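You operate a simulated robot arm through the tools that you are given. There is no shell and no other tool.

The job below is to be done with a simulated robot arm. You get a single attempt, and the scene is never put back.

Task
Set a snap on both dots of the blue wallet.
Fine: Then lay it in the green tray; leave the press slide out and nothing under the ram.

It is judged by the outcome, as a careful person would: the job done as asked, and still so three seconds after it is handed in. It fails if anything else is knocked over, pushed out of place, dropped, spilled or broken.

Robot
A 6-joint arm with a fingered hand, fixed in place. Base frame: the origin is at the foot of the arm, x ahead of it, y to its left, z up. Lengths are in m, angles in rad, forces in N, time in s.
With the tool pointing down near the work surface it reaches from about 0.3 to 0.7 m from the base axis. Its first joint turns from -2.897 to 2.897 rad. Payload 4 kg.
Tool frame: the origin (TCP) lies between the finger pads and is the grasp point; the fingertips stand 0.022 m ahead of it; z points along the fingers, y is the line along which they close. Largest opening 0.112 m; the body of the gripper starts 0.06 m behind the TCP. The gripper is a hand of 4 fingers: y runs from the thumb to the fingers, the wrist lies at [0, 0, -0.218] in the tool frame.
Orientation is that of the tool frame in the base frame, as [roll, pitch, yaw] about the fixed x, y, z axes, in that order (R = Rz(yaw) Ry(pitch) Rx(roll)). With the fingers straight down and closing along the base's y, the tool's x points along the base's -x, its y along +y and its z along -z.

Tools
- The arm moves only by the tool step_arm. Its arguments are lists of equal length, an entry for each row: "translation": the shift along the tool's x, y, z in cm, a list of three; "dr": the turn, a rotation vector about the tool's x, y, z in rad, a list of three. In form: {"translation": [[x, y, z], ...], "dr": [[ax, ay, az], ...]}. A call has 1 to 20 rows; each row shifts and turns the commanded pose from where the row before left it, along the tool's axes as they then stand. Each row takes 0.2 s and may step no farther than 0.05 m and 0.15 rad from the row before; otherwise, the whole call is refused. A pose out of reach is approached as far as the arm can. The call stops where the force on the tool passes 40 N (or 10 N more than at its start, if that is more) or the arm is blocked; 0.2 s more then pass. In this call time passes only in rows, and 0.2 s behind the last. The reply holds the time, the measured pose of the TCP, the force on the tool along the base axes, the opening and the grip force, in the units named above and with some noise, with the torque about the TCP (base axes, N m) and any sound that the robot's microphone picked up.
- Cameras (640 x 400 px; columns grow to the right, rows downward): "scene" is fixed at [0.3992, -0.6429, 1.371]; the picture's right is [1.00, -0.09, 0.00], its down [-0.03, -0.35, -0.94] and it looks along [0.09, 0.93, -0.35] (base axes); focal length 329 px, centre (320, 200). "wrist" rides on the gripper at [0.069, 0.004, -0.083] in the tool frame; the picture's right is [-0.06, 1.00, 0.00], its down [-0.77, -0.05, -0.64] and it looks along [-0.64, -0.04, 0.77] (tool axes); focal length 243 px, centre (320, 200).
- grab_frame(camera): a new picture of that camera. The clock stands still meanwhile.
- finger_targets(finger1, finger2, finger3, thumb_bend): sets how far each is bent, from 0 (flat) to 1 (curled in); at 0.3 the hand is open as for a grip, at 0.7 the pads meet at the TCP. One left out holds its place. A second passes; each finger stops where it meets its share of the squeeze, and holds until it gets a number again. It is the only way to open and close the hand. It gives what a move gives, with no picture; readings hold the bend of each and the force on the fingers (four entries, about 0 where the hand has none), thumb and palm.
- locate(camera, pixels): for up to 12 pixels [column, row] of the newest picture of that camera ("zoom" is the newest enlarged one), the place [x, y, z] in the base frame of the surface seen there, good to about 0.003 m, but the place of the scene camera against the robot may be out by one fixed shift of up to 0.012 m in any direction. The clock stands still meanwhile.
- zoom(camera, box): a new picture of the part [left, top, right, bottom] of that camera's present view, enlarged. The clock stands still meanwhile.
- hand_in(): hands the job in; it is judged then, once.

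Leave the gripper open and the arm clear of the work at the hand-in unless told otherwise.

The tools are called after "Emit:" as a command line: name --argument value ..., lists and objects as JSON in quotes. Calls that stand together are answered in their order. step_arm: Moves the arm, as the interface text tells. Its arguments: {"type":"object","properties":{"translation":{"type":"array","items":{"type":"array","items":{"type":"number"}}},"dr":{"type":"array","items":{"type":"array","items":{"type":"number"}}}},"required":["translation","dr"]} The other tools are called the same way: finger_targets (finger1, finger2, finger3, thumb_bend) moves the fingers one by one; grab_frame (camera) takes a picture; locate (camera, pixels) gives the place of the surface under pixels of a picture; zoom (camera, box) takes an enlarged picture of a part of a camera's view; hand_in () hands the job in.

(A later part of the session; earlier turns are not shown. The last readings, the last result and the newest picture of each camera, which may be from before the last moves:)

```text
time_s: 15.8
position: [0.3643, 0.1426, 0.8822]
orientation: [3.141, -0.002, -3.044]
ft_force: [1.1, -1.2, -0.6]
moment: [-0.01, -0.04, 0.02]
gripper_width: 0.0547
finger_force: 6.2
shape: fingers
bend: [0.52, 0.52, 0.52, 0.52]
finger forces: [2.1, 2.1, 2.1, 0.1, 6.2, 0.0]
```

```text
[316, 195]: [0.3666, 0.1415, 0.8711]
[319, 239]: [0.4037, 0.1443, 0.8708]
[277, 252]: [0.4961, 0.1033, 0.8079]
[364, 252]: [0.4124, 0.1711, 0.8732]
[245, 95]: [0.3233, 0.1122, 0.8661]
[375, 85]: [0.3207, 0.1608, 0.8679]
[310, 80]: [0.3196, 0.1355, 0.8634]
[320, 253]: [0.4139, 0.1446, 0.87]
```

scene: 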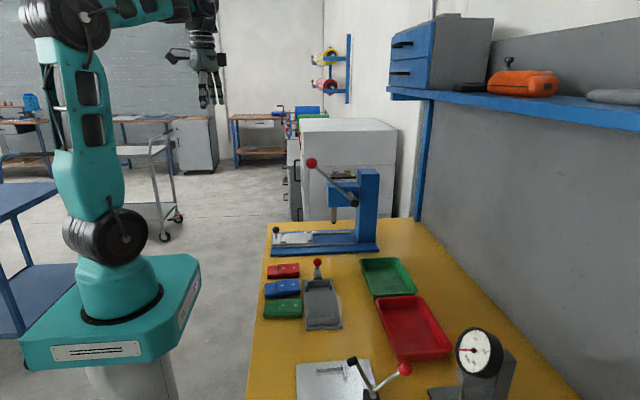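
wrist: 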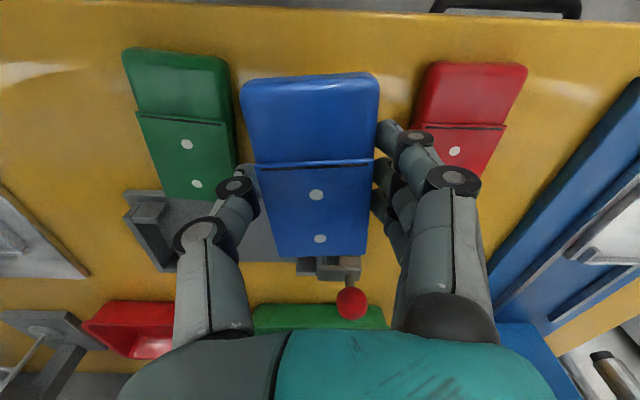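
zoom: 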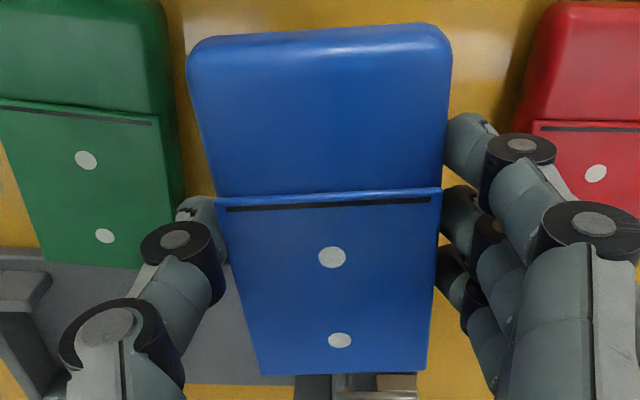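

The wallet centre sits about 1–2 mm ahead of the TCP, its bottom ~3 cm below. I lift to z≈0.96, square the yaw, and carry it past the lever ball at x≈0.33, then to y≈0.42.

Emit:
step_arm --translation '[[0, 0, -4.0], [0, 0, -3.8], [0, 0, 0], [1.0, 4.0, 0], [1.0, 4.0, 0], [1.0, 4.0, 0], [0.5, 4.0, 0], [0, 4.0, 0], [0, 4.0, 0], [0, 3.7, 0]]' --dr '[[0, 0, 0], [0, 0, 0], [0, 0, 0.0976], [0, 0, 0], [0, 0, 0], [0, 0, 0], [0, 0, 0], [0, 0, 0], [0, 0, 0], [0, 0, 0]]'

Emit:
grab_frame --camera "scene"

Emit:
grab_frame --camera "wrist"

```text
time_s: 18.0
position: [0.3295, 0.4182, 0.96]
orientation: [-3.141, -0.001, -3.141]
ft_force: [1.1, 0.3, 0.0]
moment: [-0.03, -0.01, 0.0]
gripper_width: 0.0548
finger_force: 5.8
shape: fingers
bend: [0.52, 0.52, 0.52, 0.52]
finger forces: [2.1, 2.0, 2.1, 0.1, 6.2, 0.0]
```

```text
taken
```

scene: 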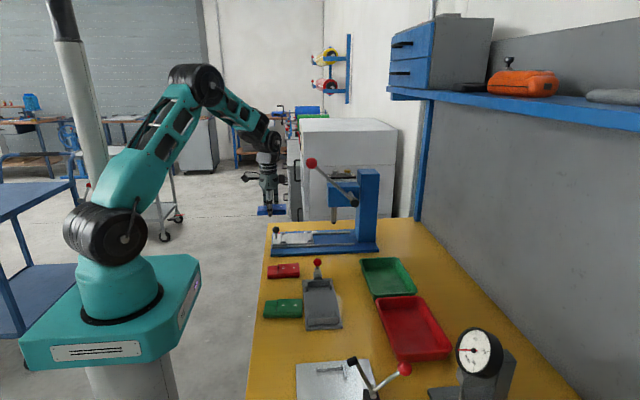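

```text
taken
```

wrist: 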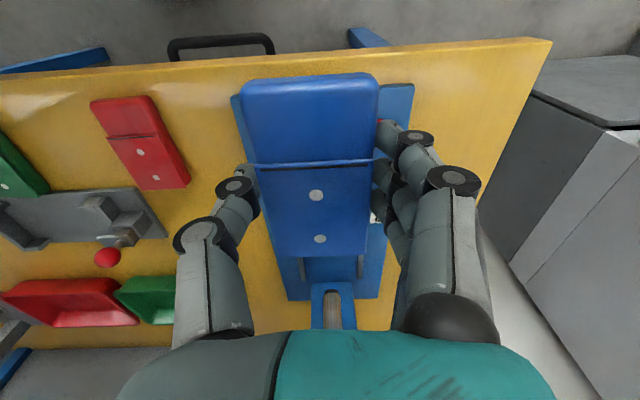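

Arm is clear of the lever. I move over the nest to x≈0.413, y≈0.4215 and descend to z≈0.88 to check alignment.

Emit:
step_arm --translation '[[-4.2, 0.33, 0], [-4.2, 0, 0], [0, 0, 4.0], [0, 0, 3.5]]' --dr '[[0, 0, 0], [0, 0, 0], [0, 0, 0], [0, 0, 0]]'

Emit:
grab_frame --camera "wrist"

Emit:
zoom --camera "scene" --box '[250, 140, 390, 260]'

```text
time_s: 19.0
position: [0.4121, 0.4205, 0.8851]
orientation: [3.139, 0.0, -3.14]
ft_force: [0.2, -0.1, -0.2]
moment: [0.01, -0.03, 0.01]
gripper_width: 0.0548
finger_force: 6.7
shape: fingers
bend: [0.52, 0.52, 0.52, 0.52]
finger forces: [2.1, 2.1, 2.1, 0.0, 6.2, 0.0]
```

```text
taken
```

wrist: 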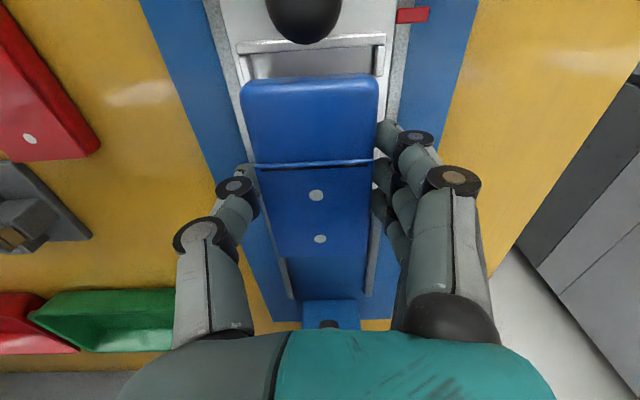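

```text
3.33 times, centred on (320, 200) of scene
```

zoom: 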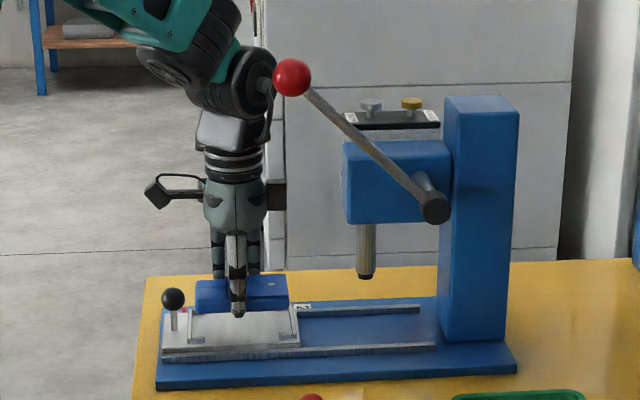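

I locate the wallet's dots, end and the fence legs in this view to fine-tune before lowering.

Emit:
locate --camera "wrist" --pixels '[[316, 195], [319, 239], [243, 100], [376, 98], [310, 80], [243, 47], [381, 42], [381, 60], [412, 15], [320, 253], [310, 45]]'

Emit:
zoom --camera "wrist" --box '[200, 0, 440, 150]'

```text
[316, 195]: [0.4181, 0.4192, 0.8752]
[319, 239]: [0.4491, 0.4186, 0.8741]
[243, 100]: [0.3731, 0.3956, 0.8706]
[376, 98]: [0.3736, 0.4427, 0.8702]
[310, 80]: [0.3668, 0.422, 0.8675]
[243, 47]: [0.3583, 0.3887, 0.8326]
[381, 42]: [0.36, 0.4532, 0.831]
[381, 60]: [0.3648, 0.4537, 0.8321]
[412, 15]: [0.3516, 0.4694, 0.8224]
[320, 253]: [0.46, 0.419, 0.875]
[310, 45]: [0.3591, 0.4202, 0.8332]
```

```text
2.67 times, centred on (320, 75) of wrist
```

zoom: 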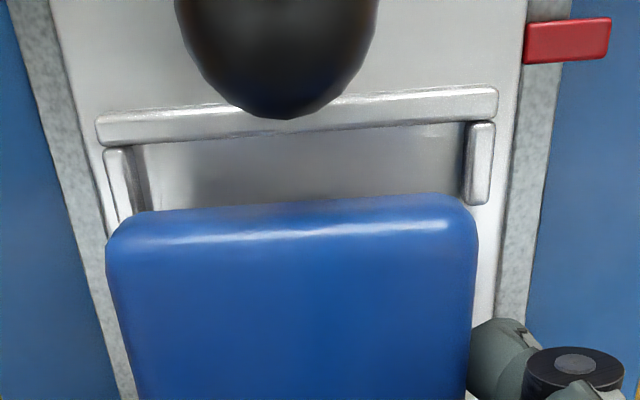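

Wallet centre y≈0.419 vs nest centre ≈0.421, so I shift +1.5 mm in y and lower to z≈0.857.

Emit:
step_arm --translation '[[0, 0.15, 1.0], [0, 0, 1.0], [0, 0, 0.7]]' --dr '[[0, 0, 0], [0, 0, 0], [0, 0, 0]]'

Emit:
zoom --camera "wrist" --box '[200, 0, 440, 150]'

Emit:
zoom --camera "scene" --box '[265, 205, 345, 260]'

```text
time_s: 19.8
position: [0.4111, 0.4226, 0.8565]
orientation: [-3.14, 0.001, -3.14]
ft_force: [-0.8, -0.3, -1.2]
moment: [0.03, 0.01, -0.01]
gripper_width: 0.0543
finger_force: 5.6
shape: fingers
bend: [0.52, 0.52, 0.52, 0.52]
finger forces: [2.1, 2.0, 2.0, 0.1, 6.0, 0.1]
```

```text
2.67 times, centred on (320, 75) of wrist
```

zoom: 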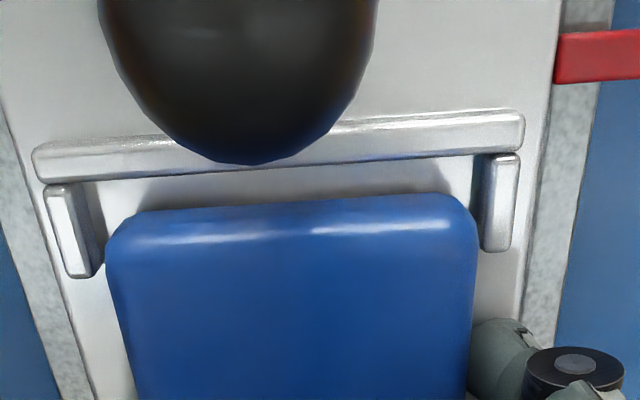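

```text
7.27 times, centred on (305, 232) of scene
```

zoom: 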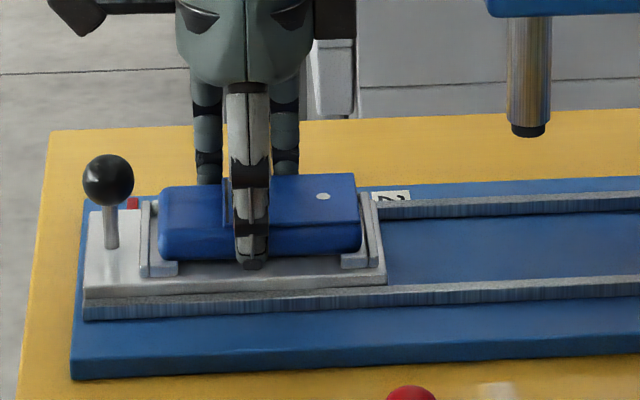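

Wallet is centred between the legs. I lower slowly to the floor of the nest, watching the force.

Emit:
step_arm --translation '[[0, 0, 0.2], [0, 0, 0.15]]' --dr '[[0, 0, 0], [0, 0, 0]]'

```text
time_s: 20.4
position: [0.4127, 0.4228, 0.8543]
orientation: [3.141, 0.001, -3.139]
ft_force: [-1.3, 2.0, 5.6]
moment: [-0.03, 0.06, -0.01]
gripper_width: 0.0544
finger_force: 6.7
shape: fingers
bend: [0.52, 0.52, 0.52, 0.53]
finger forces: [2.3, 2.3, 2.3, 0.0, 6.3, 0.0]
```

Light contact (5.6 N). I ease up 0.5 mm and slide the wallet toward the fence (−x) by small steps to seat it.

Emit:
step_arm --translation '[[0, 0, -0.05], [0.2, 0, 0], [0.15, 0, 0]]' --dr '[[0, 0, 0], [0, 0, 0], [0, 0, 0]]'

Emit:
zoom --camera "scene" --box '[265, 205, 345, 260]'

Emit:
zoom --camera "wrist" --box '[200, 0, 440, 150]'

```text
time_s: 21.2
position: [0.4079, 0.4234, 0.854]
orientation: [3.14, 0.001, -3.139]
ft_force: [1.6, 0.8, 6.6]
moment: [-0.03, -0.03, 0.01]
gripper_width: 0.0546
finger_force: 7.0
shape: fingers
bend: [0.53, 0.53, 0.53, 0.53]
finger forces: [2.2, 2.2, 2.2, 0.1, 6.5, 0.1]
```

```text
7.27 times, centred on (305, 232) of scene
```

zoom: 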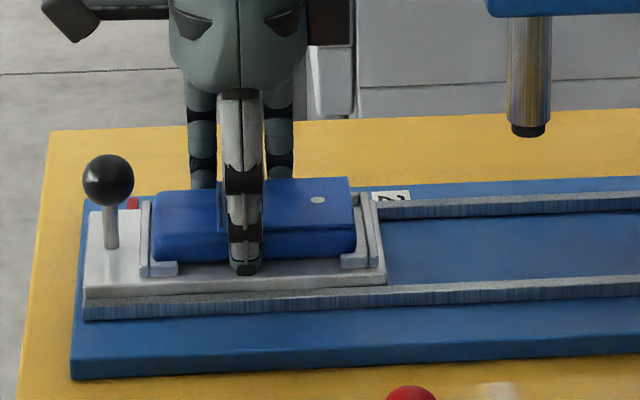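

```text
2.67 times, centred on (320, 75) of wrist
```

zoom: 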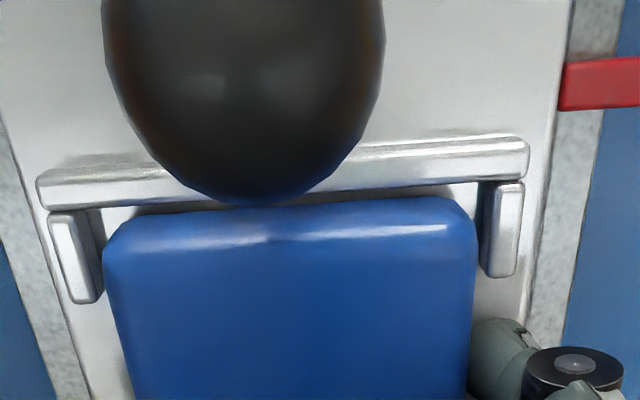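

The wallet is nearly at the fence. I push another 1.5 mm while watching the force along x.

Emit:
step_arm --translation '[[0.15, -0.05, 0]]' --dr '[[0, 0, 0]]'

```text
time_s: 21.6
position: [0.4069, 0.4228, 0.8541]
orientation: [3.14, -0.001, -3.139]
ft_force: [3.5, 0.3, 5.0]
moment: [0.01, -0.06, -0.02]
gripper_width: 0.0546
finger_force: 6.3
shape: fingers
bend: [0.53, 0.53, 0.53, 0.53]
finger forces: [2.3, 2.2, 2.4, 0.0, 6.3, 0.0]
```

Emit:
step_arm --translation '[[0.15, 0, 0]]' --dr '[[0, 0, 0]]'

Emit:
zoom --camera "wrist" --box '[200, 0, 440, 150]'

Emit:
zoom --camera "scene" --box '[265, 205, 345, 260]'

```text
time_s: 22.0
position: [0.406, 0.4227, 0.8538]
orientation: [3.141, 0.002, -3.139]
ft_force: [7.6, 0.7, 5.6]
moment: [0.03, -0.21, -0.02]
gripper_width: 0.0547
finger_force: 6.5
shape: fingers
bend: [0.53, 0.53, 0.53, 0.53]
finger forces: [2.3, 2.4, 2.4, 0.1, 6.5, 0.1]
```

```text
2.67 times, centred on (320, 75) of wrist
```

zoom: 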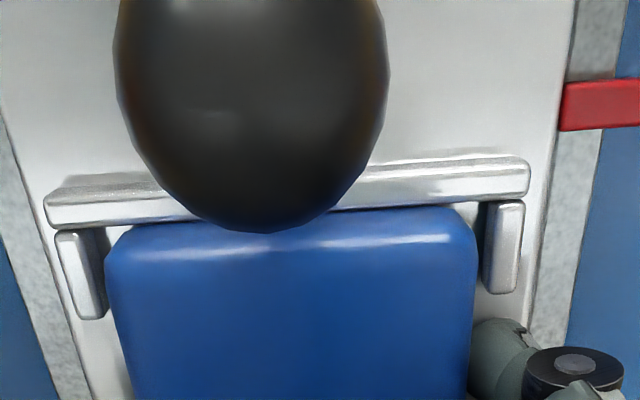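

```text
7.27 times, centred on (305, 232) of scene
```

zoom: 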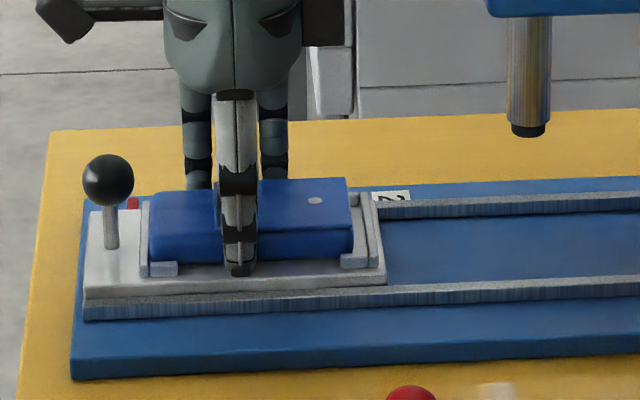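

The x force rose to 7.6 N: the wallet is seated against the fence. I back off 0.5 mm and open the fingers a little (bend 0.44).

Emit:
step_arm --translation '[[-0.05, 0, -0.05]]' --dr '[[0, 0, 0]]'

Emit:
finger_targets --finger1 0.45 --finger2 0.45 --finger3 0.45 --thumb_bend 0.45

Emit:
grab_frame --camera "wrist"

```text
time_s: 22.4
position: [0.4053, 0.422, 0.8533]
orientation: [-3.141, -0.001, -3.141]
ft_force: [8.6, -1.2, 2.2]
moment: [-0.03, -0.14, 0.02]
gripper_width: 0.0548
finger_force: 6.4
shape: fingers
bend: [0.53, 0.53, 0.53, 0.53]
finger forces: [2.1, 2.1, 2.1, 0.0, 6.6, 0.0]
```

```text
time_s: 23.4
position: [0.4053, 0.4218, 0.8549]
orientation: [3.142, -0.001, -3.139]
ft_force: [0.6, 1.0, 0.7]
moment: [-0.03, 0.0, -0.02]
gripper_width: 0.0709
finger_force: 0.2
shape: fingers
bend: [0.45, 0.45, 0.45, 0.45]
finger forces: [0.0, 0.1, 0.0, 0.1, 0.1, 0.0]
```

```text
taken
```

wrist: 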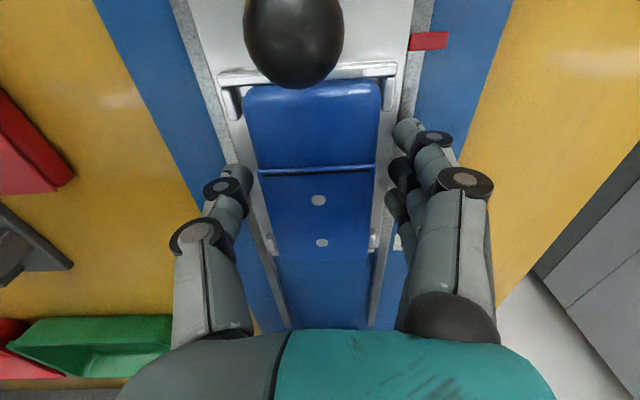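

Released; the wallet lies in the nest. I raise straight up about 13 cm and back off to look.

Emit:
step_arm --translation '[[0, 0, -1.0], [0, 0, -3.0], [0, 0, -4.0], [1.0, 0, -4.0], [4.0, 0, -2.0], [4.0, 0, 0], [3.0, 0, 0]]' --dr '[[0, 0, 0], [0, 0, 0], [0, 0, 0], [0, 0, 0], [0, 0, 0], [0, 0, 0], [0, 0, 0]]'

Emit:
grab_frame --camera "wrist"

Emit:
zoom --camera "scene" --box '[265, 205, 345, 260]'

```text
time_s: 25.0
position: [0.2879, 0.4226, 0.9933]
orientation: [-3.142, 0.001, -3.141]
ft_force: [0.1, 0.0, -0.2]
moment: [0.04, 0.01, -0.01]
gripper_width: 0.0709
finger_force: 0.1
shape: fingers
bend: [0.45, 0.45, 0.45, 0.45]
finger forces: [0.0, 0.1, 0.0, 0.1, 0.1, 0.0]
```

```text
taken
```

wrist: 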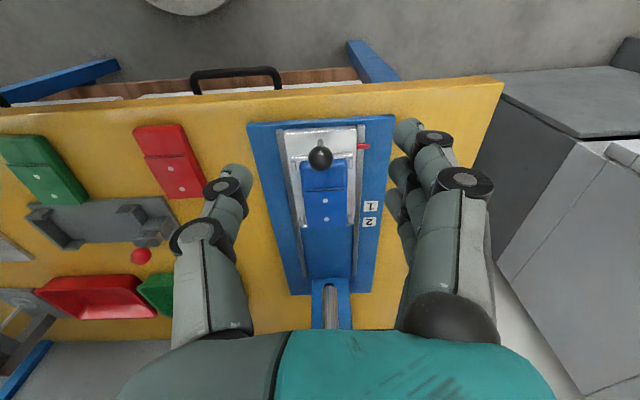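

```text
7.27 times, centred on (305, 232) of scene
```

zoom: 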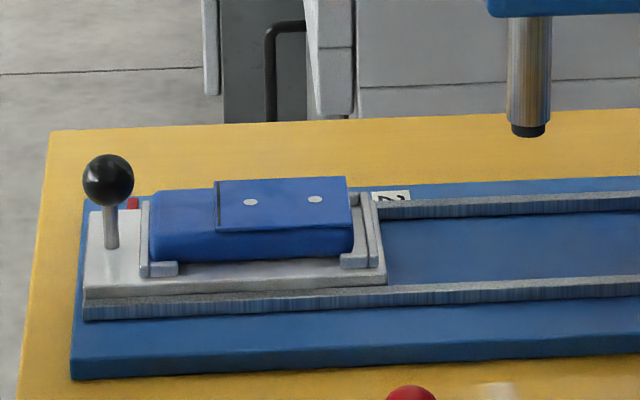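

The wallet is seated in the nest against the fence. I locate the dots, tag, marks and ram to work out the needed slide travel.

Emit:
locate --camera "zoom" --pixels '[[251, 202], [315, 199], [133, 203], [390, 197], [528, 100], [528, 115], [108, 180], [528, 131], [110, 230]]'

Emit:
zoom --camera "wrist" --box '[260, 110, 400, 250]'

Emit:
locate --camera "wrist" --pixels '[[324, 201], [325, 219], [363, 146], [371, 205], [370, 222], [320, 158], [332, 295], [321, 140]]'

```text
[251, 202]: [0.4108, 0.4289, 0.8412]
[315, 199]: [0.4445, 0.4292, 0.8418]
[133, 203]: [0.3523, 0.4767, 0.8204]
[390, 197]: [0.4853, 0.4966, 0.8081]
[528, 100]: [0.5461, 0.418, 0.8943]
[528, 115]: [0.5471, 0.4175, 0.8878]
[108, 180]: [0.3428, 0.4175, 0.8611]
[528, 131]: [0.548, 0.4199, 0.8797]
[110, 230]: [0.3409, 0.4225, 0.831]
```

```text
2.86 times, centred on (330, 180) of wrist
```

zoom: 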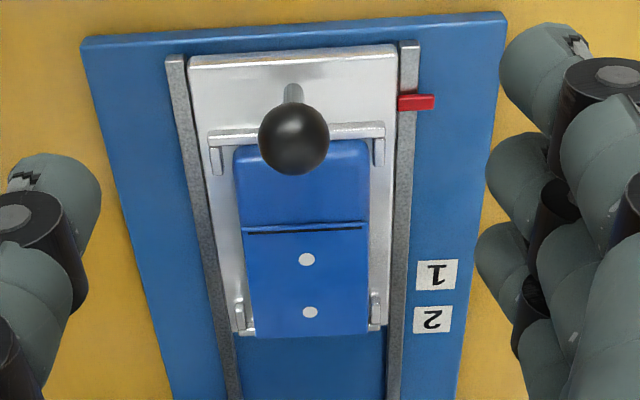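

```text
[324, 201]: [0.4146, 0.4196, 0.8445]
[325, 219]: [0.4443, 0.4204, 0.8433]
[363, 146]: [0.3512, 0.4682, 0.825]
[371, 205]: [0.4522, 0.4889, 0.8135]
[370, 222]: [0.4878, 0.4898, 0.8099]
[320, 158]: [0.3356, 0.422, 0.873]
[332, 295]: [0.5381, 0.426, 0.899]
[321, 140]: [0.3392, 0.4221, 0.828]
```

Dots are at x≈0.4145 and 0.444 with the ram at ≈0.547, so slide travel is ≈0.102 for mark 1 and ≈0.136 for mark 2, consistent with the tag and labels. The slide knob is a ball centred near (0.341, 0.4215, 0.8665), r≈12.6 mm. I'll grip it with the hand tilted back 0.3 rad so the hand clears the press head. First move above the knob and tilt.

Emit:
step_arm --translation '[[-2.7, 0, 0], [-2.6, -0.1, 0], [0, 0, 0], [0, 0, 0], [0, 0, 0]]' --dr '[[0, 0, 0], [0, 0, 0], [0, -0.1, 0], [0, -0.1, 0], [0, -0.1, 0]]'

Emit:
grab_frame --camera "wrist"

Emit:
zoom --camera "scene" --box '[240, 150, 380, 260]'

```text
time_s: 26.2
position: [0.3396, 0.4214, 0.9943]
orientation: [3.141, 0.304, -3.139]
ft_force: [-0.5, 0.3, 0.1]
moment: [-0.02, 0.02, 0.02]
gripper_width: 0.071
finger_force: 0.0
shape: fingers
bend: [0.45, 0.45, 0.45, 0.45]
finger forces: [0.1, 0.0, 0.0, 0.1, 0.0, 0.0]
```

```text
taken
```

wrist: 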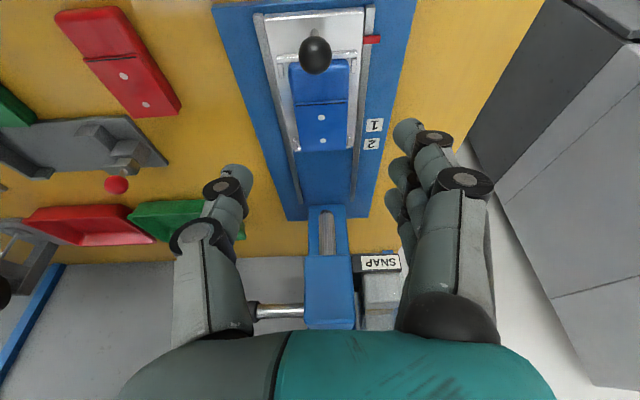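

```text
3.64 times, centred on (310, 205) of scene
```

zoom: 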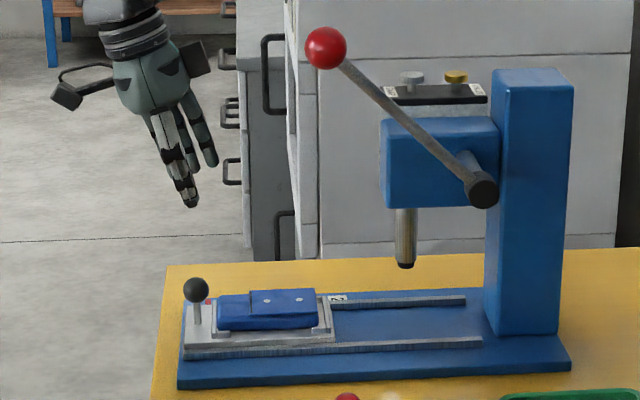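

Tilted and above the knob. I descend vertically three quarters of the way and check.

Emit:
step_arm --translation '[[0.87, 0, 2.92], [0.87, 0, 2.92], [0.87, 0, 2.92]]' --dr '[[0, 0, 0], [0, 0, 0], [0, 0, 0]]'

Emit:
grab_frame --camera "wrist"

Emit:
zoom --camera "scene" --box '[250, 190, 340, 260]'

```text
time_s: 27.0
position: [0.3382, 0.4222, 0.9029]
orientation: [3.139, 0.3, 3.141]
ft_force: [0.2, 0.5, -0.1]
moment: [0.04, -0.01, -0.02]
gripper_width: 0.071
finger_force: 0.1
shape: fingers
bend: [0.45, 0.45, 0.45, 0.45]
finger forces: [0.0, 0.0, 0.0, 0.0, 0.0, 0.1]
```

```text
taken
```

wrist: 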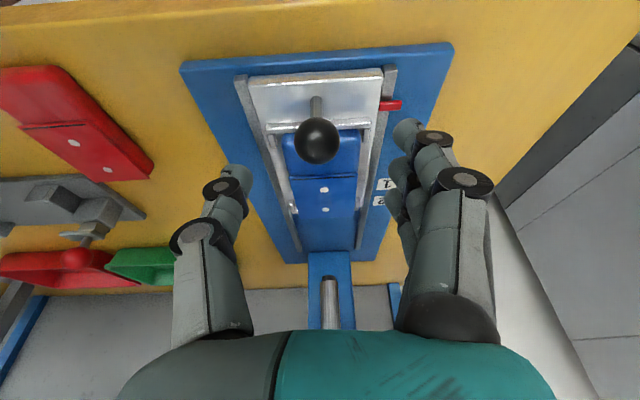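

```text
5.71 times, centred on (295, 225) of scene
```

zoom: 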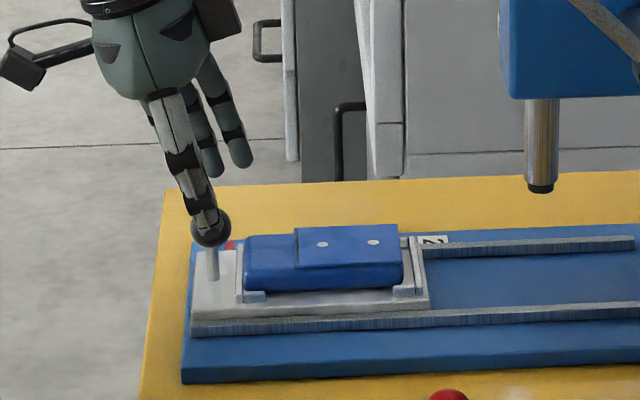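

Thumb and fingers straddle the ball. I descend the last 3 cm to z≈0.872.

Emit:
step_arm --translation '[[0.3, -0.05, 1.5], [0.33, 0, 1.55]]' --dr '[[0, 0, 0], [0, 0, 0]]'

Emit:
grab_frame --camera "wrist"

Emit:
zoom --camera "scene" --box '[250, 190, 340, 260]'

```text
time_s: 27.6
position: [0.3409, 0.4214, 0.8734]
orientation: [3.141, 0.3, -3.14]
ft_force: [0.3, 0.0, 0.1]
moment: [0.0, 0.0, -0.01]
gripper_width: 0.071
finger_force: 0.1
shape: fingers
bend: [0.45, 0.45, 0.45, 0.45]
finger forces: [0.0, 0.0, 0.0, 0.0, 0.0, 0.0]
```

```text
taken
```

wrist: 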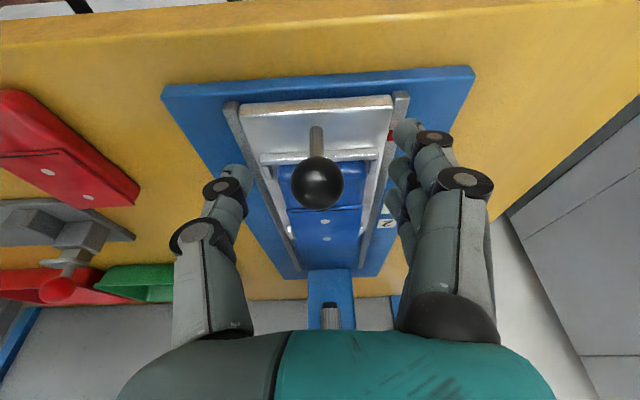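

```text
5.71 times, centred on (295, 225) of scene
```

zoom: 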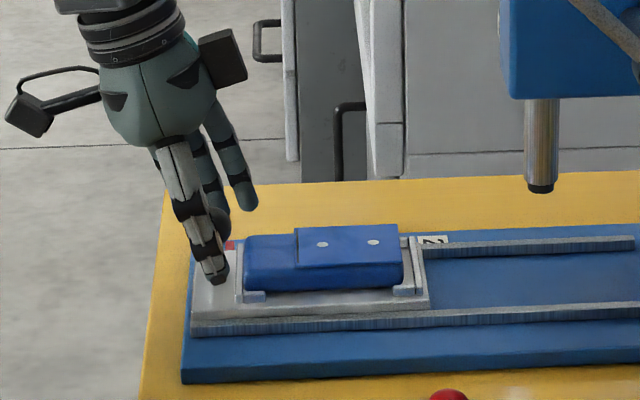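

I check the thumb versus the ball position along x by locating both in the scene zoom.

Emit:
locate --camera "zoom" --pixels '[[200, 236], [208, 255], [219, 228], [221, 210], [217, 278], [190, 205], [240, 195], [212, 185]]'

Emit:
locate --camera "wrist" --pixels '[[317, 183], [317, 165], [317, 205]]'

```text
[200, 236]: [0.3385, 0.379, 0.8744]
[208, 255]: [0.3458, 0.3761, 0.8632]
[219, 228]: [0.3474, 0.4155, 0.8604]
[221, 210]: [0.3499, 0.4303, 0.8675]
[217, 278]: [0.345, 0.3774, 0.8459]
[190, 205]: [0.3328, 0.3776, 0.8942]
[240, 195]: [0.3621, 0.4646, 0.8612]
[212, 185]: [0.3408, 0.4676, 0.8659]
```

```text
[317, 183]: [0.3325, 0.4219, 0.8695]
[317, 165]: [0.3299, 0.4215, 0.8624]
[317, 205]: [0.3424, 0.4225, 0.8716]
```

Thumb and ball agree in x (≈0.343 vs 0.341). I close all fingers to cage and grip the ball.

Emit:
finger_targets --finger1 0.66 --finger2 0.66 --finger3 0.66 --thumb_bend 0.66

Emit:
grab_frame --camera "wrist"

Emit:
zoom --camera "scene" --box '[250, 190, 340, 260]'

```text
time_s: 28.6
position: [0.3422, 0.421, 0.8722]
orientation: [-3.141, 0.3, -3.14]
ft_force: [0.6, -3.1, -1.8]
moment: [-0.02, -0.02, 0.0]
gripper_width: 0.0218
finger_force: 2.8
shape: fingers
bend: [0.66, 0.63, 0.66, 0.64]
finger forces: [0.0, 1.7, 0.0, 0.0, 4.5, 0.1]
```

```text
taken
```

wrist: 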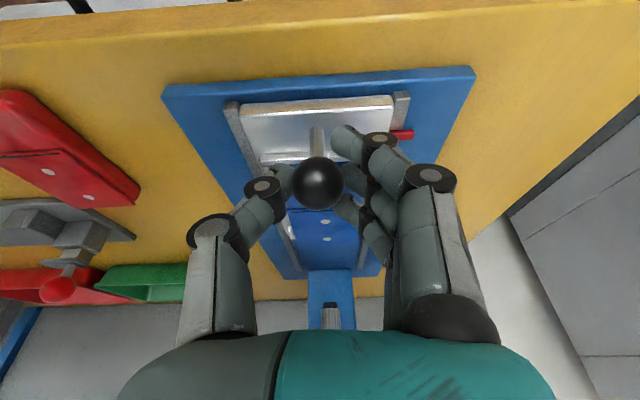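

```text
5.71 times, centred on (295, 225) of scene
```

zoom: 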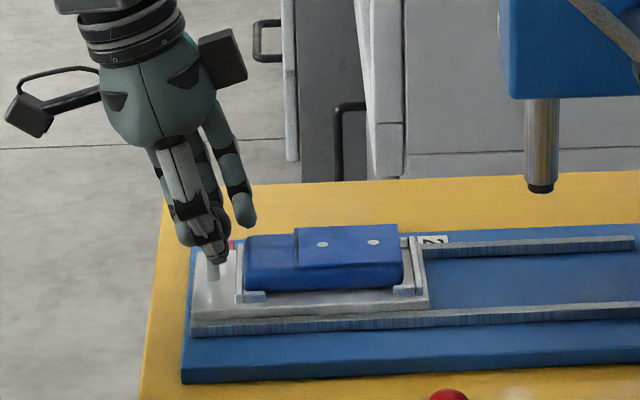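

The ball is held by thumb and middle finger with the outer fingers alongside. I close the outer two a bit more as a cage, then try a 1 cm push in +x.

Emit:
finger_targets --finger1 0.72 --finger3 0.72

Emit:
step_arm --translation '[[-0.955, 0, 0.296]]' --dr '[[0, 0, 0]]'

Emit:
zoom --camera "scene" --box '[250, 190, 340, 260]'

```text
time_s: 29.6
position: [0.3414, 0.4213, 0.8729]
orientation: [-3.141, 0.301, -3.14]
ft_force: [1.2, -3.0, -2.1]
moment: [0.04, 0.03, -0.02]
gripper_width: 0.0154
finger_force: 3.4
shape: fingers
bend: [0.72, 0.63, 0.72, 0.64]
finger forces: [0.4, 1.5, 0.0, 0.0, 4.6, 0.0]
```

```text
time_s: 30.0
position: [0.3507, 0.4214, 0.872]
orientation: [3.141, 0.3, -3.139]
ft_force: [0.2, -2.9, -0.9]
moment: [-0.04, 0.03, -0.04]
gripper_width: 0.0156
finger_force: 2.9
shape: fingers
bend: [0.72, 0.64, 0.72, 0.64]
finger forces: [0.4, 1.5, 0.0, 0.0, 4.4, 0.1]
```

```text
5.71 times, centred on (295, 225) of scene
```

zoom: 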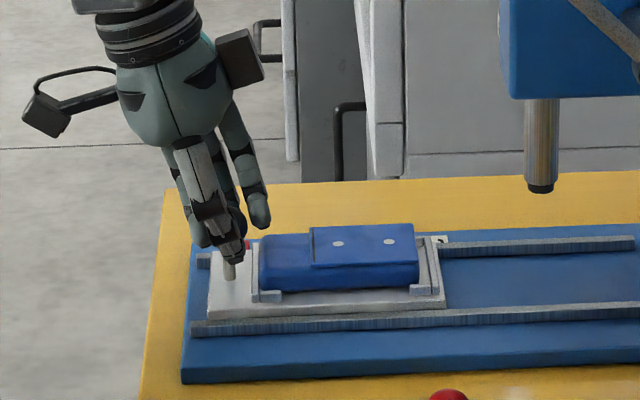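

The slide moves freely with the wallet. I continue 8 cm in +x.

Emit:
step_arm --translation '[[-1.91, 0, 0.591], [-1.91, 0, 0.591], [-1.91, 0, 0.591], [-1.91, 0, 0.591]]' --dr '[[0, 0, 0], [0, 0, 0], [0, 0, 0], [0, 0, 0]]'

Emit:
grab_frame --camera "wrist"

Emit:
zoom --camera "scene" --box '[265, 190, 355, 260]'

```text
time_s: 31.0
position: [0.4327, 0.42, 0.8734]
orientation: [-3.14, 0.302, -3.139]
ft_force: [-0.1, 0.0, -4.9]
moment: [0.03, -0.02, -0.02]
gripper_width: 0.0157
finger_force: 3.6
shape: fingers
bend: [0.71, 0.63, 0.72, 0.64]
finger forces: [1.3, 2.4, 0.0, 0.1, 3.5, 0.0]
```

```text
taken
```

wrist: 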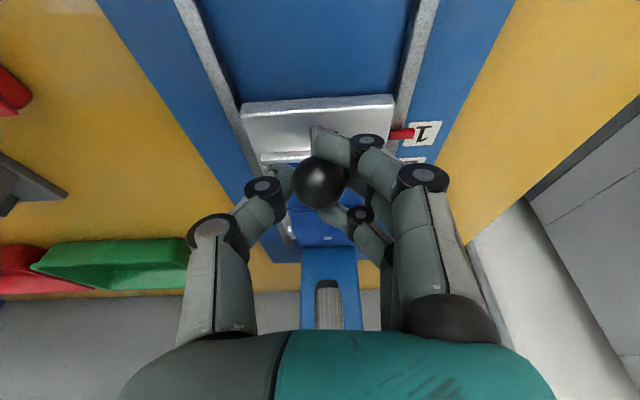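

```text
5.71 times, centred on (310, 225) of scene
```

zoom: 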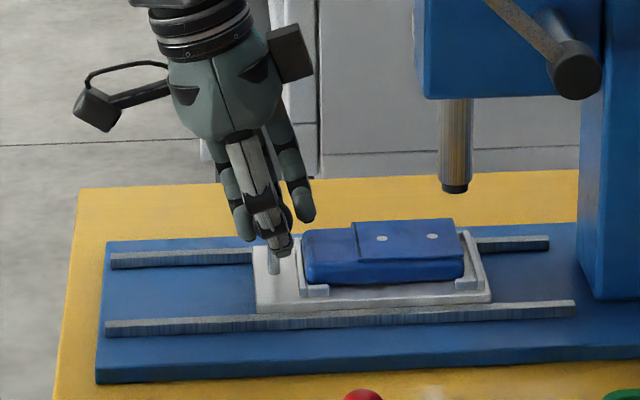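

The tag at wrist (401,133) is close to the "1" label (423,133). I zoom and locate to measure the residual.

Emit:
zoom --camera "wrist" --box '[370, 100, 450, 170]'

Emit:
locate --camera "zoom" --pixels '[[215, 200], [300, 130], [380, 130], [380, 240], [240, 185], [240, 220]]'

Emit:
zoom --camera "scene" --box '[310, 205, 360, 245]'

Emit:
locate --camera "zoom" --pixels '[[242, 235], [354, 230], [407, 100], [410, 60], [60, 240]]'

```text
5.71 times, centred on (410, 135) of wrist
```

zoom: 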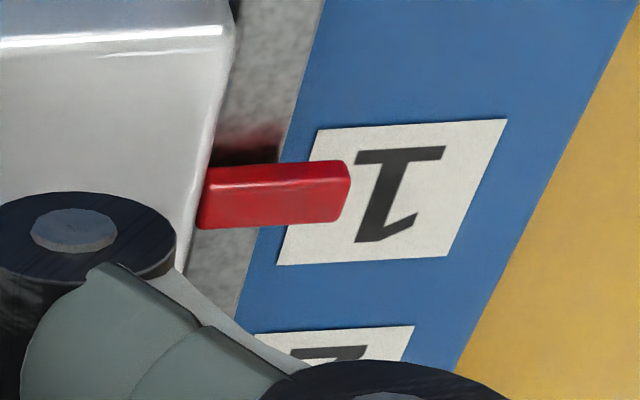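

```text
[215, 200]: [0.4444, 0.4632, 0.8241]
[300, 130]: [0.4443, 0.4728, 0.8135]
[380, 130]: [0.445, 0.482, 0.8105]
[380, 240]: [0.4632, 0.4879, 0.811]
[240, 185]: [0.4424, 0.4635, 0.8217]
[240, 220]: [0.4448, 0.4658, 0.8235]
```

```text
10.00 times, centred on (335, 225) of scene
```

zoom: 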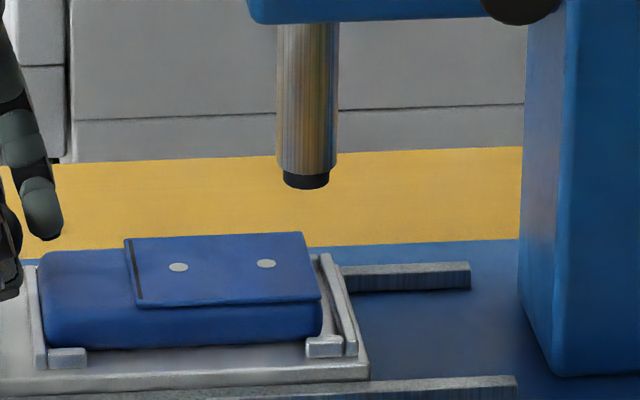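

```text
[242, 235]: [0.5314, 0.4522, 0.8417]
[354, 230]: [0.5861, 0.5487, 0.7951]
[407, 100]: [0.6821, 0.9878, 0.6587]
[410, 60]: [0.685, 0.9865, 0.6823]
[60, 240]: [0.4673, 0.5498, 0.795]
```

I locate the dots (178,267), (266,263) and ram tip (306,150),(306,182) in this zoom.

Emit:
locate --camera "zoom" --pixels '[[178, 267], [266, 263], [306, 100], [306, 150], [306, 182], [290, 60], [325, 60]]'

```text
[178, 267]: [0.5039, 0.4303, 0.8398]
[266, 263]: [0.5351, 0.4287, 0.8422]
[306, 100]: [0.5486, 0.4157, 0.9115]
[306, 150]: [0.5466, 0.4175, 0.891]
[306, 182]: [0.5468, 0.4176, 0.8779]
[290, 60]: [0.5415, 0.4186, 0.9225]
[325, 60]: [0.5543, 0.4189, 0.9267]
```

About 11–13 mm remain to mark 1. I push 1.1 cm more and re-check.

Emit:
step_arm --translation '[[-1.05, 0, 0.325]]' --dr '[[0, 0, 0]]'

Emit:
zoom --camera "wrist" --box '[370, 80, 450, 150]'

Emit:
zoom --camera "scene" --box '[310, 205, 360, 245]'

```text
time_s: 31.4
position: [0.4437, 0.4205, 0.8728]
orientation: [3.141, 0.302, -3.14]
ft_force: [1.7, -0.7, -5.1]
moment: [0.0, -0.01, -0.03]
gripper_width: 0.0157
finger_force: 3.2
shape: fingers
bend: [0.71, 0.63, 0.72, 0.64]
finger forces: [0.9, 2.3, 0.0, 0.0, 3.5, 0.0]
```

```text
5.71 times, centred on (410, 115) of wrist
```

zoom: 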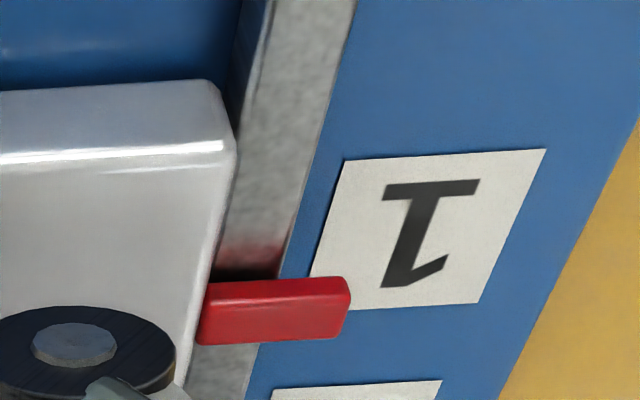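

```text
10.00 times, centred on (335, 225) of scene
```

zoom: 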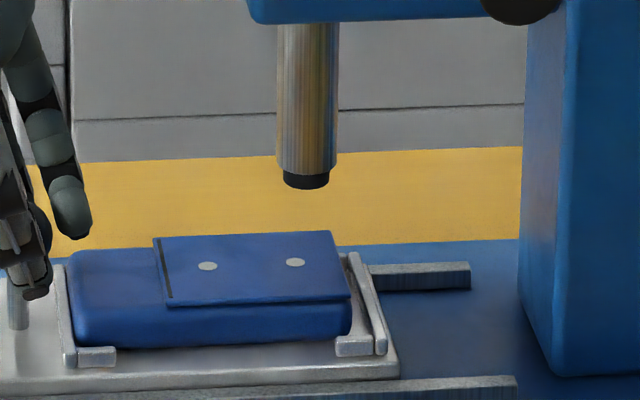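

The outer dot (296,262) is now about 9 zoom-pixels (~3 mm) short of the ram axis (~305). I locate tag and label to cross-check.

Emit:
locate --camera "zoom" --pixels '[[207, 266], [296, 262], [306, 100], [306, 150], [306, 182]]'

Emit:
grab_frame --camera "wrist"

Emit:
locate --camera "wrist" --pixels '[[400, 133], [402, 129], [398, 137], [428, 100], [415, 130], [418, 110], [440, 108], [425, 120]]'

```text
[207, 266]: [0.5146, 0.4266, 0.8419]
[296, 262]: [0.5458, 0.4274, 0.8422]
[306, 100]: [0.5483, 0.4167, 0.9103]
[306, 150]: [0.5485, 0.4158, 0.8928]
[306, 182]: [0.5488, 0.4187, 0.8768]
```

```text
taken
```

wrist: 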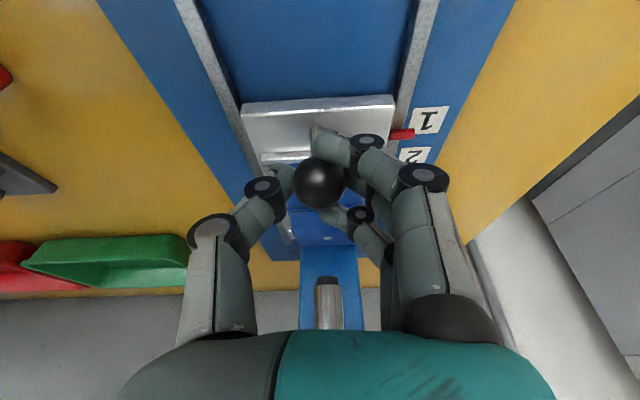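

```text
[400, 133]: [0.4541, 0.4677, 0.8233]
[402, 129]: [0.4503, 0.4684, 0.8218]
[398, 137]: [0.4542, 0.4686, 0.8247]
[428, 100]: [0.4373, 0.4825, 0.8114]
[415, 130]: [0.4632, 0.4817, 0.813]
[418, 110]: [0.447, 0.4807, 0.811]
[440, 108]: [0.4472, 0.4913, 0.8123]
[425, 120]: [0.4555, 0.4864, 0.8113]
```

Tag (≈0.453) aligns with mark 1 (≈0.4538) within 1 mm, while the picture puts the outer dot ~3 mm short of the ram axis. I nudge +2 mm and look again.

Emit:
step_arm --translation '[[-0.2, 0, 0.06]]' --dr '[[0, 0, 0]]'

Emit:
zoom --camera "scene" --box '[310, 205, 360, 245]'

Emit:
zoom --camera "wrist" --box '[280, 220, 380, 340]'

```text
time_s: 31.8
position: [0.4447, 0.4211, 0.8724]
orientation: [3.141, 0.298, -3.14]
ft_force: [-2.0, -1.8, -3.2]
moment: [-0.03, -0.01, -0.01]
gripper_width: 0.0158
finger_force: 3.6
shape: fingers
bend: [0.72, 0.63, 0.72, 0.64]
finger forces: [1.3, 1.6, 0.0, 0.1, 4.2, 0.0]
```

```text
10.00 times, centred on (335, 225) of scene
```

zoom: 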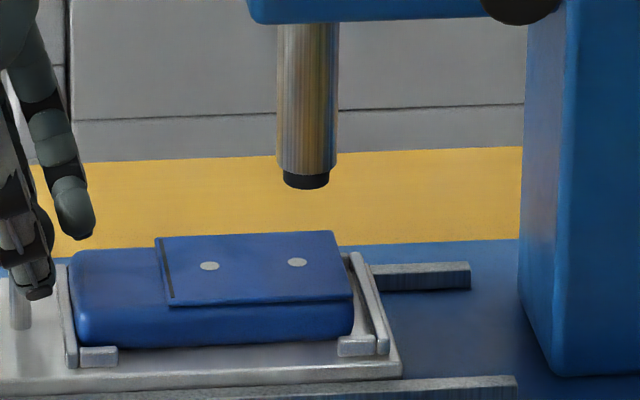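

```text
3.33 times, centred on (330, 280) of wrist
```

zoom: 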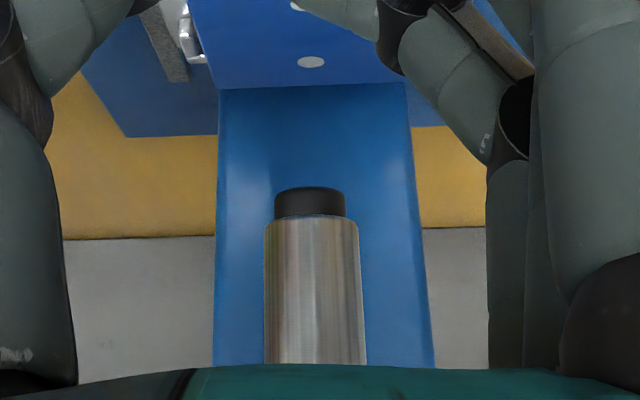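

Dot at 298; ram axis ~305. Another 2 mm nudge.

Emit:
step_arm --translation '[[-0.2, 0, 0.06]]' --dr '[[0, 0, 0]]'

Emit:
zoom --camera "scene" --box '[310, 205, 360, 245]'

Emit:
grab_frame --camera "wrist"

Emit:
locate --camera "zoom" --pixels '[[211, 266], [300, 262], [306, 100], [306, 150], [306, 178]]'

```text
time_s: 32.2
position: [0.4473, 0.4215, 0.8727]
orientation: [3.141, 0.299, -3.14]
ft_force: [-2.8, -3.2, -3.1]
moment: [-0.02, 0.05, -0.01]
gripper_width: 0.0158
finger_force: 3.0
shape: fingers
bend: [0.72, 0.63, 0.72, 0.64]
finger forces: [1.7, 1.5, 0.0, 0.1, 4.1, 0.1]
```

```text
10.00 times, centred on (335, 225) of scene
```

zoom: 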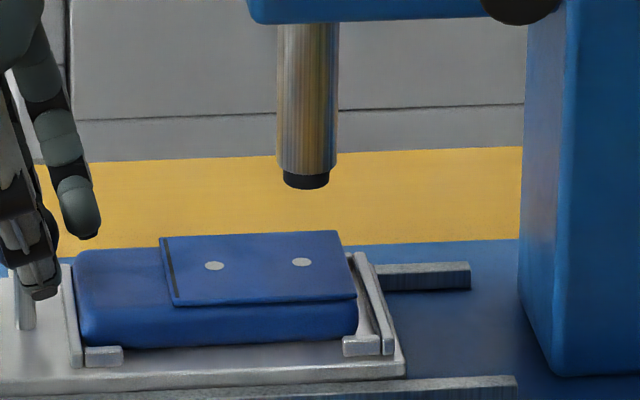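

```text
taken
```

wrist: 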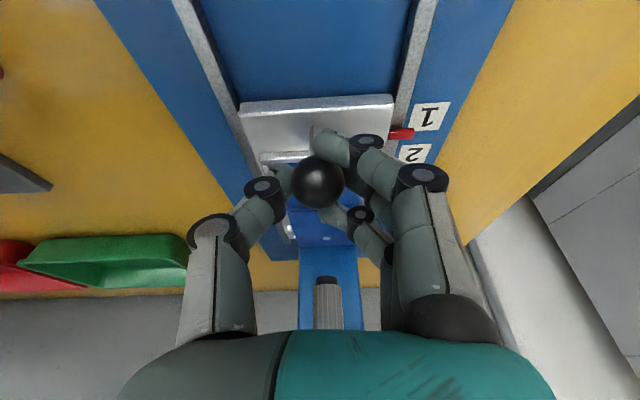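

```text
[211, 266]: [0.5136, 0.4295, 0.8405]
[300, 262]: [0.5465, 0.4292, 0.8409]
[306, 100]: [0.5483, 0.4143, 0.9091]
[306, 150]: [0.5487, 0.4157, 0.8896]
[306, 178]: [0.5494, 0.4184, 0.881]
```

The outer dot (302) is now within about 1 mm of the ram axis (≈304.5), and the y alignment looks right. I open the fingers to release the knob and rise.

Emit:
finger_targets --finger1 0.45 --finger2 0.45 --finger3 0.45 --thumb_bend 0.45

Emit:
zoom --camera "scene" --box '[310, 205, 360, 245]'

```text
time_s: 33.2
position: [0.4478, 0.4213, 0.8734]
orientation: [3.141, 0.301, -3.14]
ft_force: [-0.3, -0.5, 0.7]
moment: [0.02, -0.02, -0.01]
gripper_width: 0.0709
finger_force: 0.1
shape: fingers
bend: [0.45, 0.45, 0.45, 0.45]
finger forces: [0.0, 0.0, 0.0, 0.0, 0.0, 0.0]
```

```text
10.00 times, centred on (335, 225) of scene
```

zoom: 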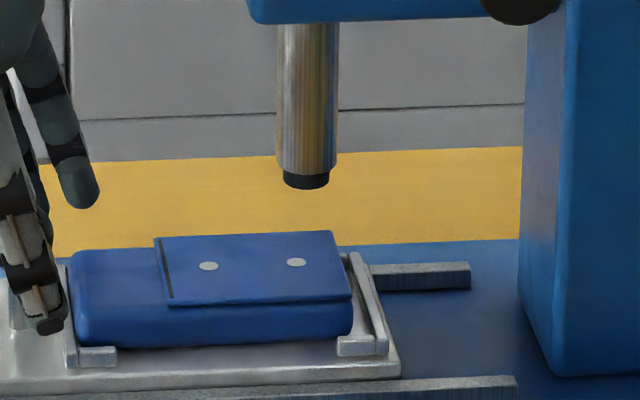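

On release the slide settled back ~2 mm: the slide has a detent at mark 1, with the outer dot ~2.7 mm short of the ram axis. So the wallet should sit about 3 mm further +x, mid-nest rather than against the fence. I'll pull the slide back out, shift the wallet, and return. First re-grip the knob.

Emit:
finger_targets --finger1 0.72 --finger2 0.66 --finger3 0.72 --thumb_bend 0.66

Emit:
step_arm --translation '[[1.91, 0, -0.591], [1.91, 0, -0.591], [1.91, 0, -0.591], [1.91, 0, -0.591], [1.81, 0, -0.56]]' --dr '[[0, 0, 0], [0, 0, 0], [0, 0, 0], [0, 0, 0], [0, 0, 0]]'

Emit:
zoom --camera "scene" --box '[250, 190, 340, 260]'

```text
time_s: 34.2
position: [0.4477, 0.4204, 0.8719]
orientation: [3.139, 0.3, -3.139]
ft_force: [0.7, -1.4, -3.0]
moment: [-0.01, -0.03, 0.03]
gripper_width: 0.0171
finger_force: 3.3
shape: fingers
bend: [0.7, 0.64, 0.72, 0.64]
finger forces: [2.1, 1.2, 0.0, 0.0, 3.9, 0.0]
```

```text
time_s: 35.4
position: [0.3462, 0.421, 0.8701]
orientation: [3.141, 0.298, -3.139]
ft_force: [-1.7, -0.3, 1.0]
moment: [0.0, 0.02, -0.02]
gripper_width: 0.0155
finger_force: 2.9
shape: fingers
bend: [0.71, 0.64, 0.72, 0.65]
finger forces: [2.6, 1.1, 0.0, 0.0, 2.5, 0.0]
```

```text
5.71 times, centred on (295, 225) of scene
```

zoom: 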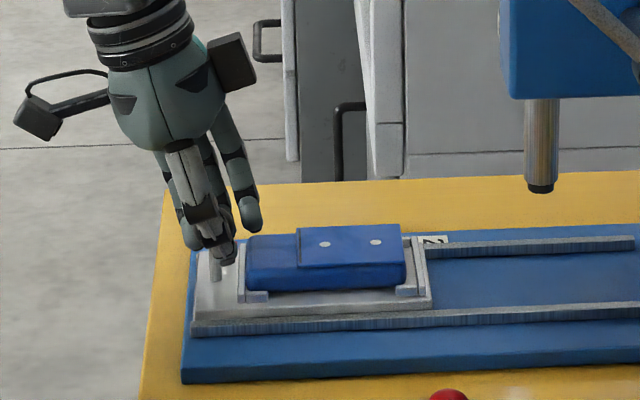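

Slide is almost fully out. I pull 5 mm more to the stop.

Emit:
step_arm --translation '[[0.5, 0, -0.15]]' --dr '[[0, 0, 0]]'

Emit:
finger_targets --finger1 0.45 --finger2 0.45 --finger3 0.45 --thumb_bend 0.45

Emit:
zoom --camera "scene" --box '[250, 190, 340, 260]'

```text
time_s: 35.8
position: [0.3432, 0.4206, 0.8718]
orientation: [3.138, 0.301, 3.141]
ft_force: [5.0, -0.7, -1.5]
moment: [-0.04, -0.06, -0.03]
gripper_width: 0.0154
finger_force: 3.3
shape: fingers
bend: [0.71, 0.64, 0.72, 0.65]
finger forces: [0.9, 2.0, 0.0, 0.0, 3.8, 0.0]
```

```text
time_s: 36.8
position: [0.3423, 0.4208, 0.8701]
orientation: [-3.141, 0.301, -3.14]
ft_force: [0.1, -0.8, -0.3]
moment: [0.02, -0.02, 0.0]
gripper_width: 0.0708
finger_force: 0.0
shape: fingers
bend: [0.45, 0.45, 0.45, 0.45]
finger forces: [0.0, 0.0, 0.1, 0.1, 0.0, 0.0]
```

```text
5.71 times, centred on (295, 225) of scene
```

zoom: 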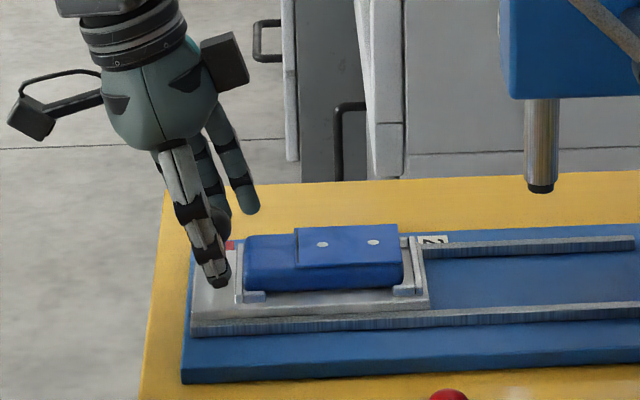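

I rise 9 cm vertically, remove the tilt, and go back above the wallet (TCP x≈0.408).

Emit:
step_arm --translation '[[-0.89, 0, -2.87], [-0.89, 0, -2.87], [-0.89, 0, -2.87], [0, 0, 0], [0, 0, 0], [0, 0, 0], [-3.3, 0, 0], [-3.2, 0, 0]]' --dr '[[0, 0, 0], [0, 0, 0], [0, 0, 0], [0, 0.1, 0], [0, 0.1, 0], [0, 0.1, 0], [0, 0, 0], [0, 0, 0]]'

Emit:
grab_frame --camera "wrist"

```text
time_s: 38.6
position: [0.408, 0.4219, 0.9603]
orientation: [3.14, -0.001, -3.14]
ft_force: [0.0, -0.3, 0.4]
moment: [0.01, 0.0, 0.0]
gripper_width: 0.0709
finger_force: 0.0
shape: fingers
bend: [0.45, 0.45, 0.45, 0.45]
finger forces: [0.1, 0.1, 0.0, 0.0, 0.0, 0.0]
```

```text
taken
```

wrist: 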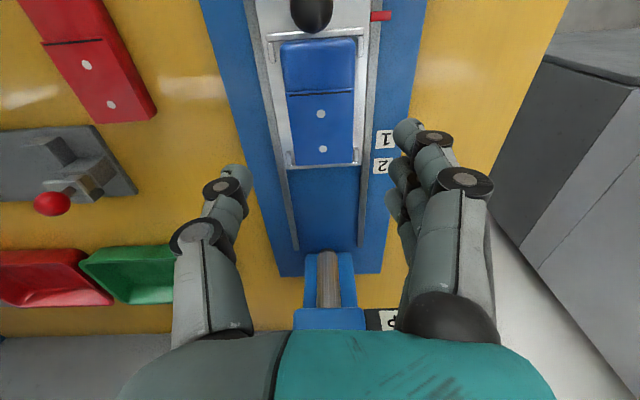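

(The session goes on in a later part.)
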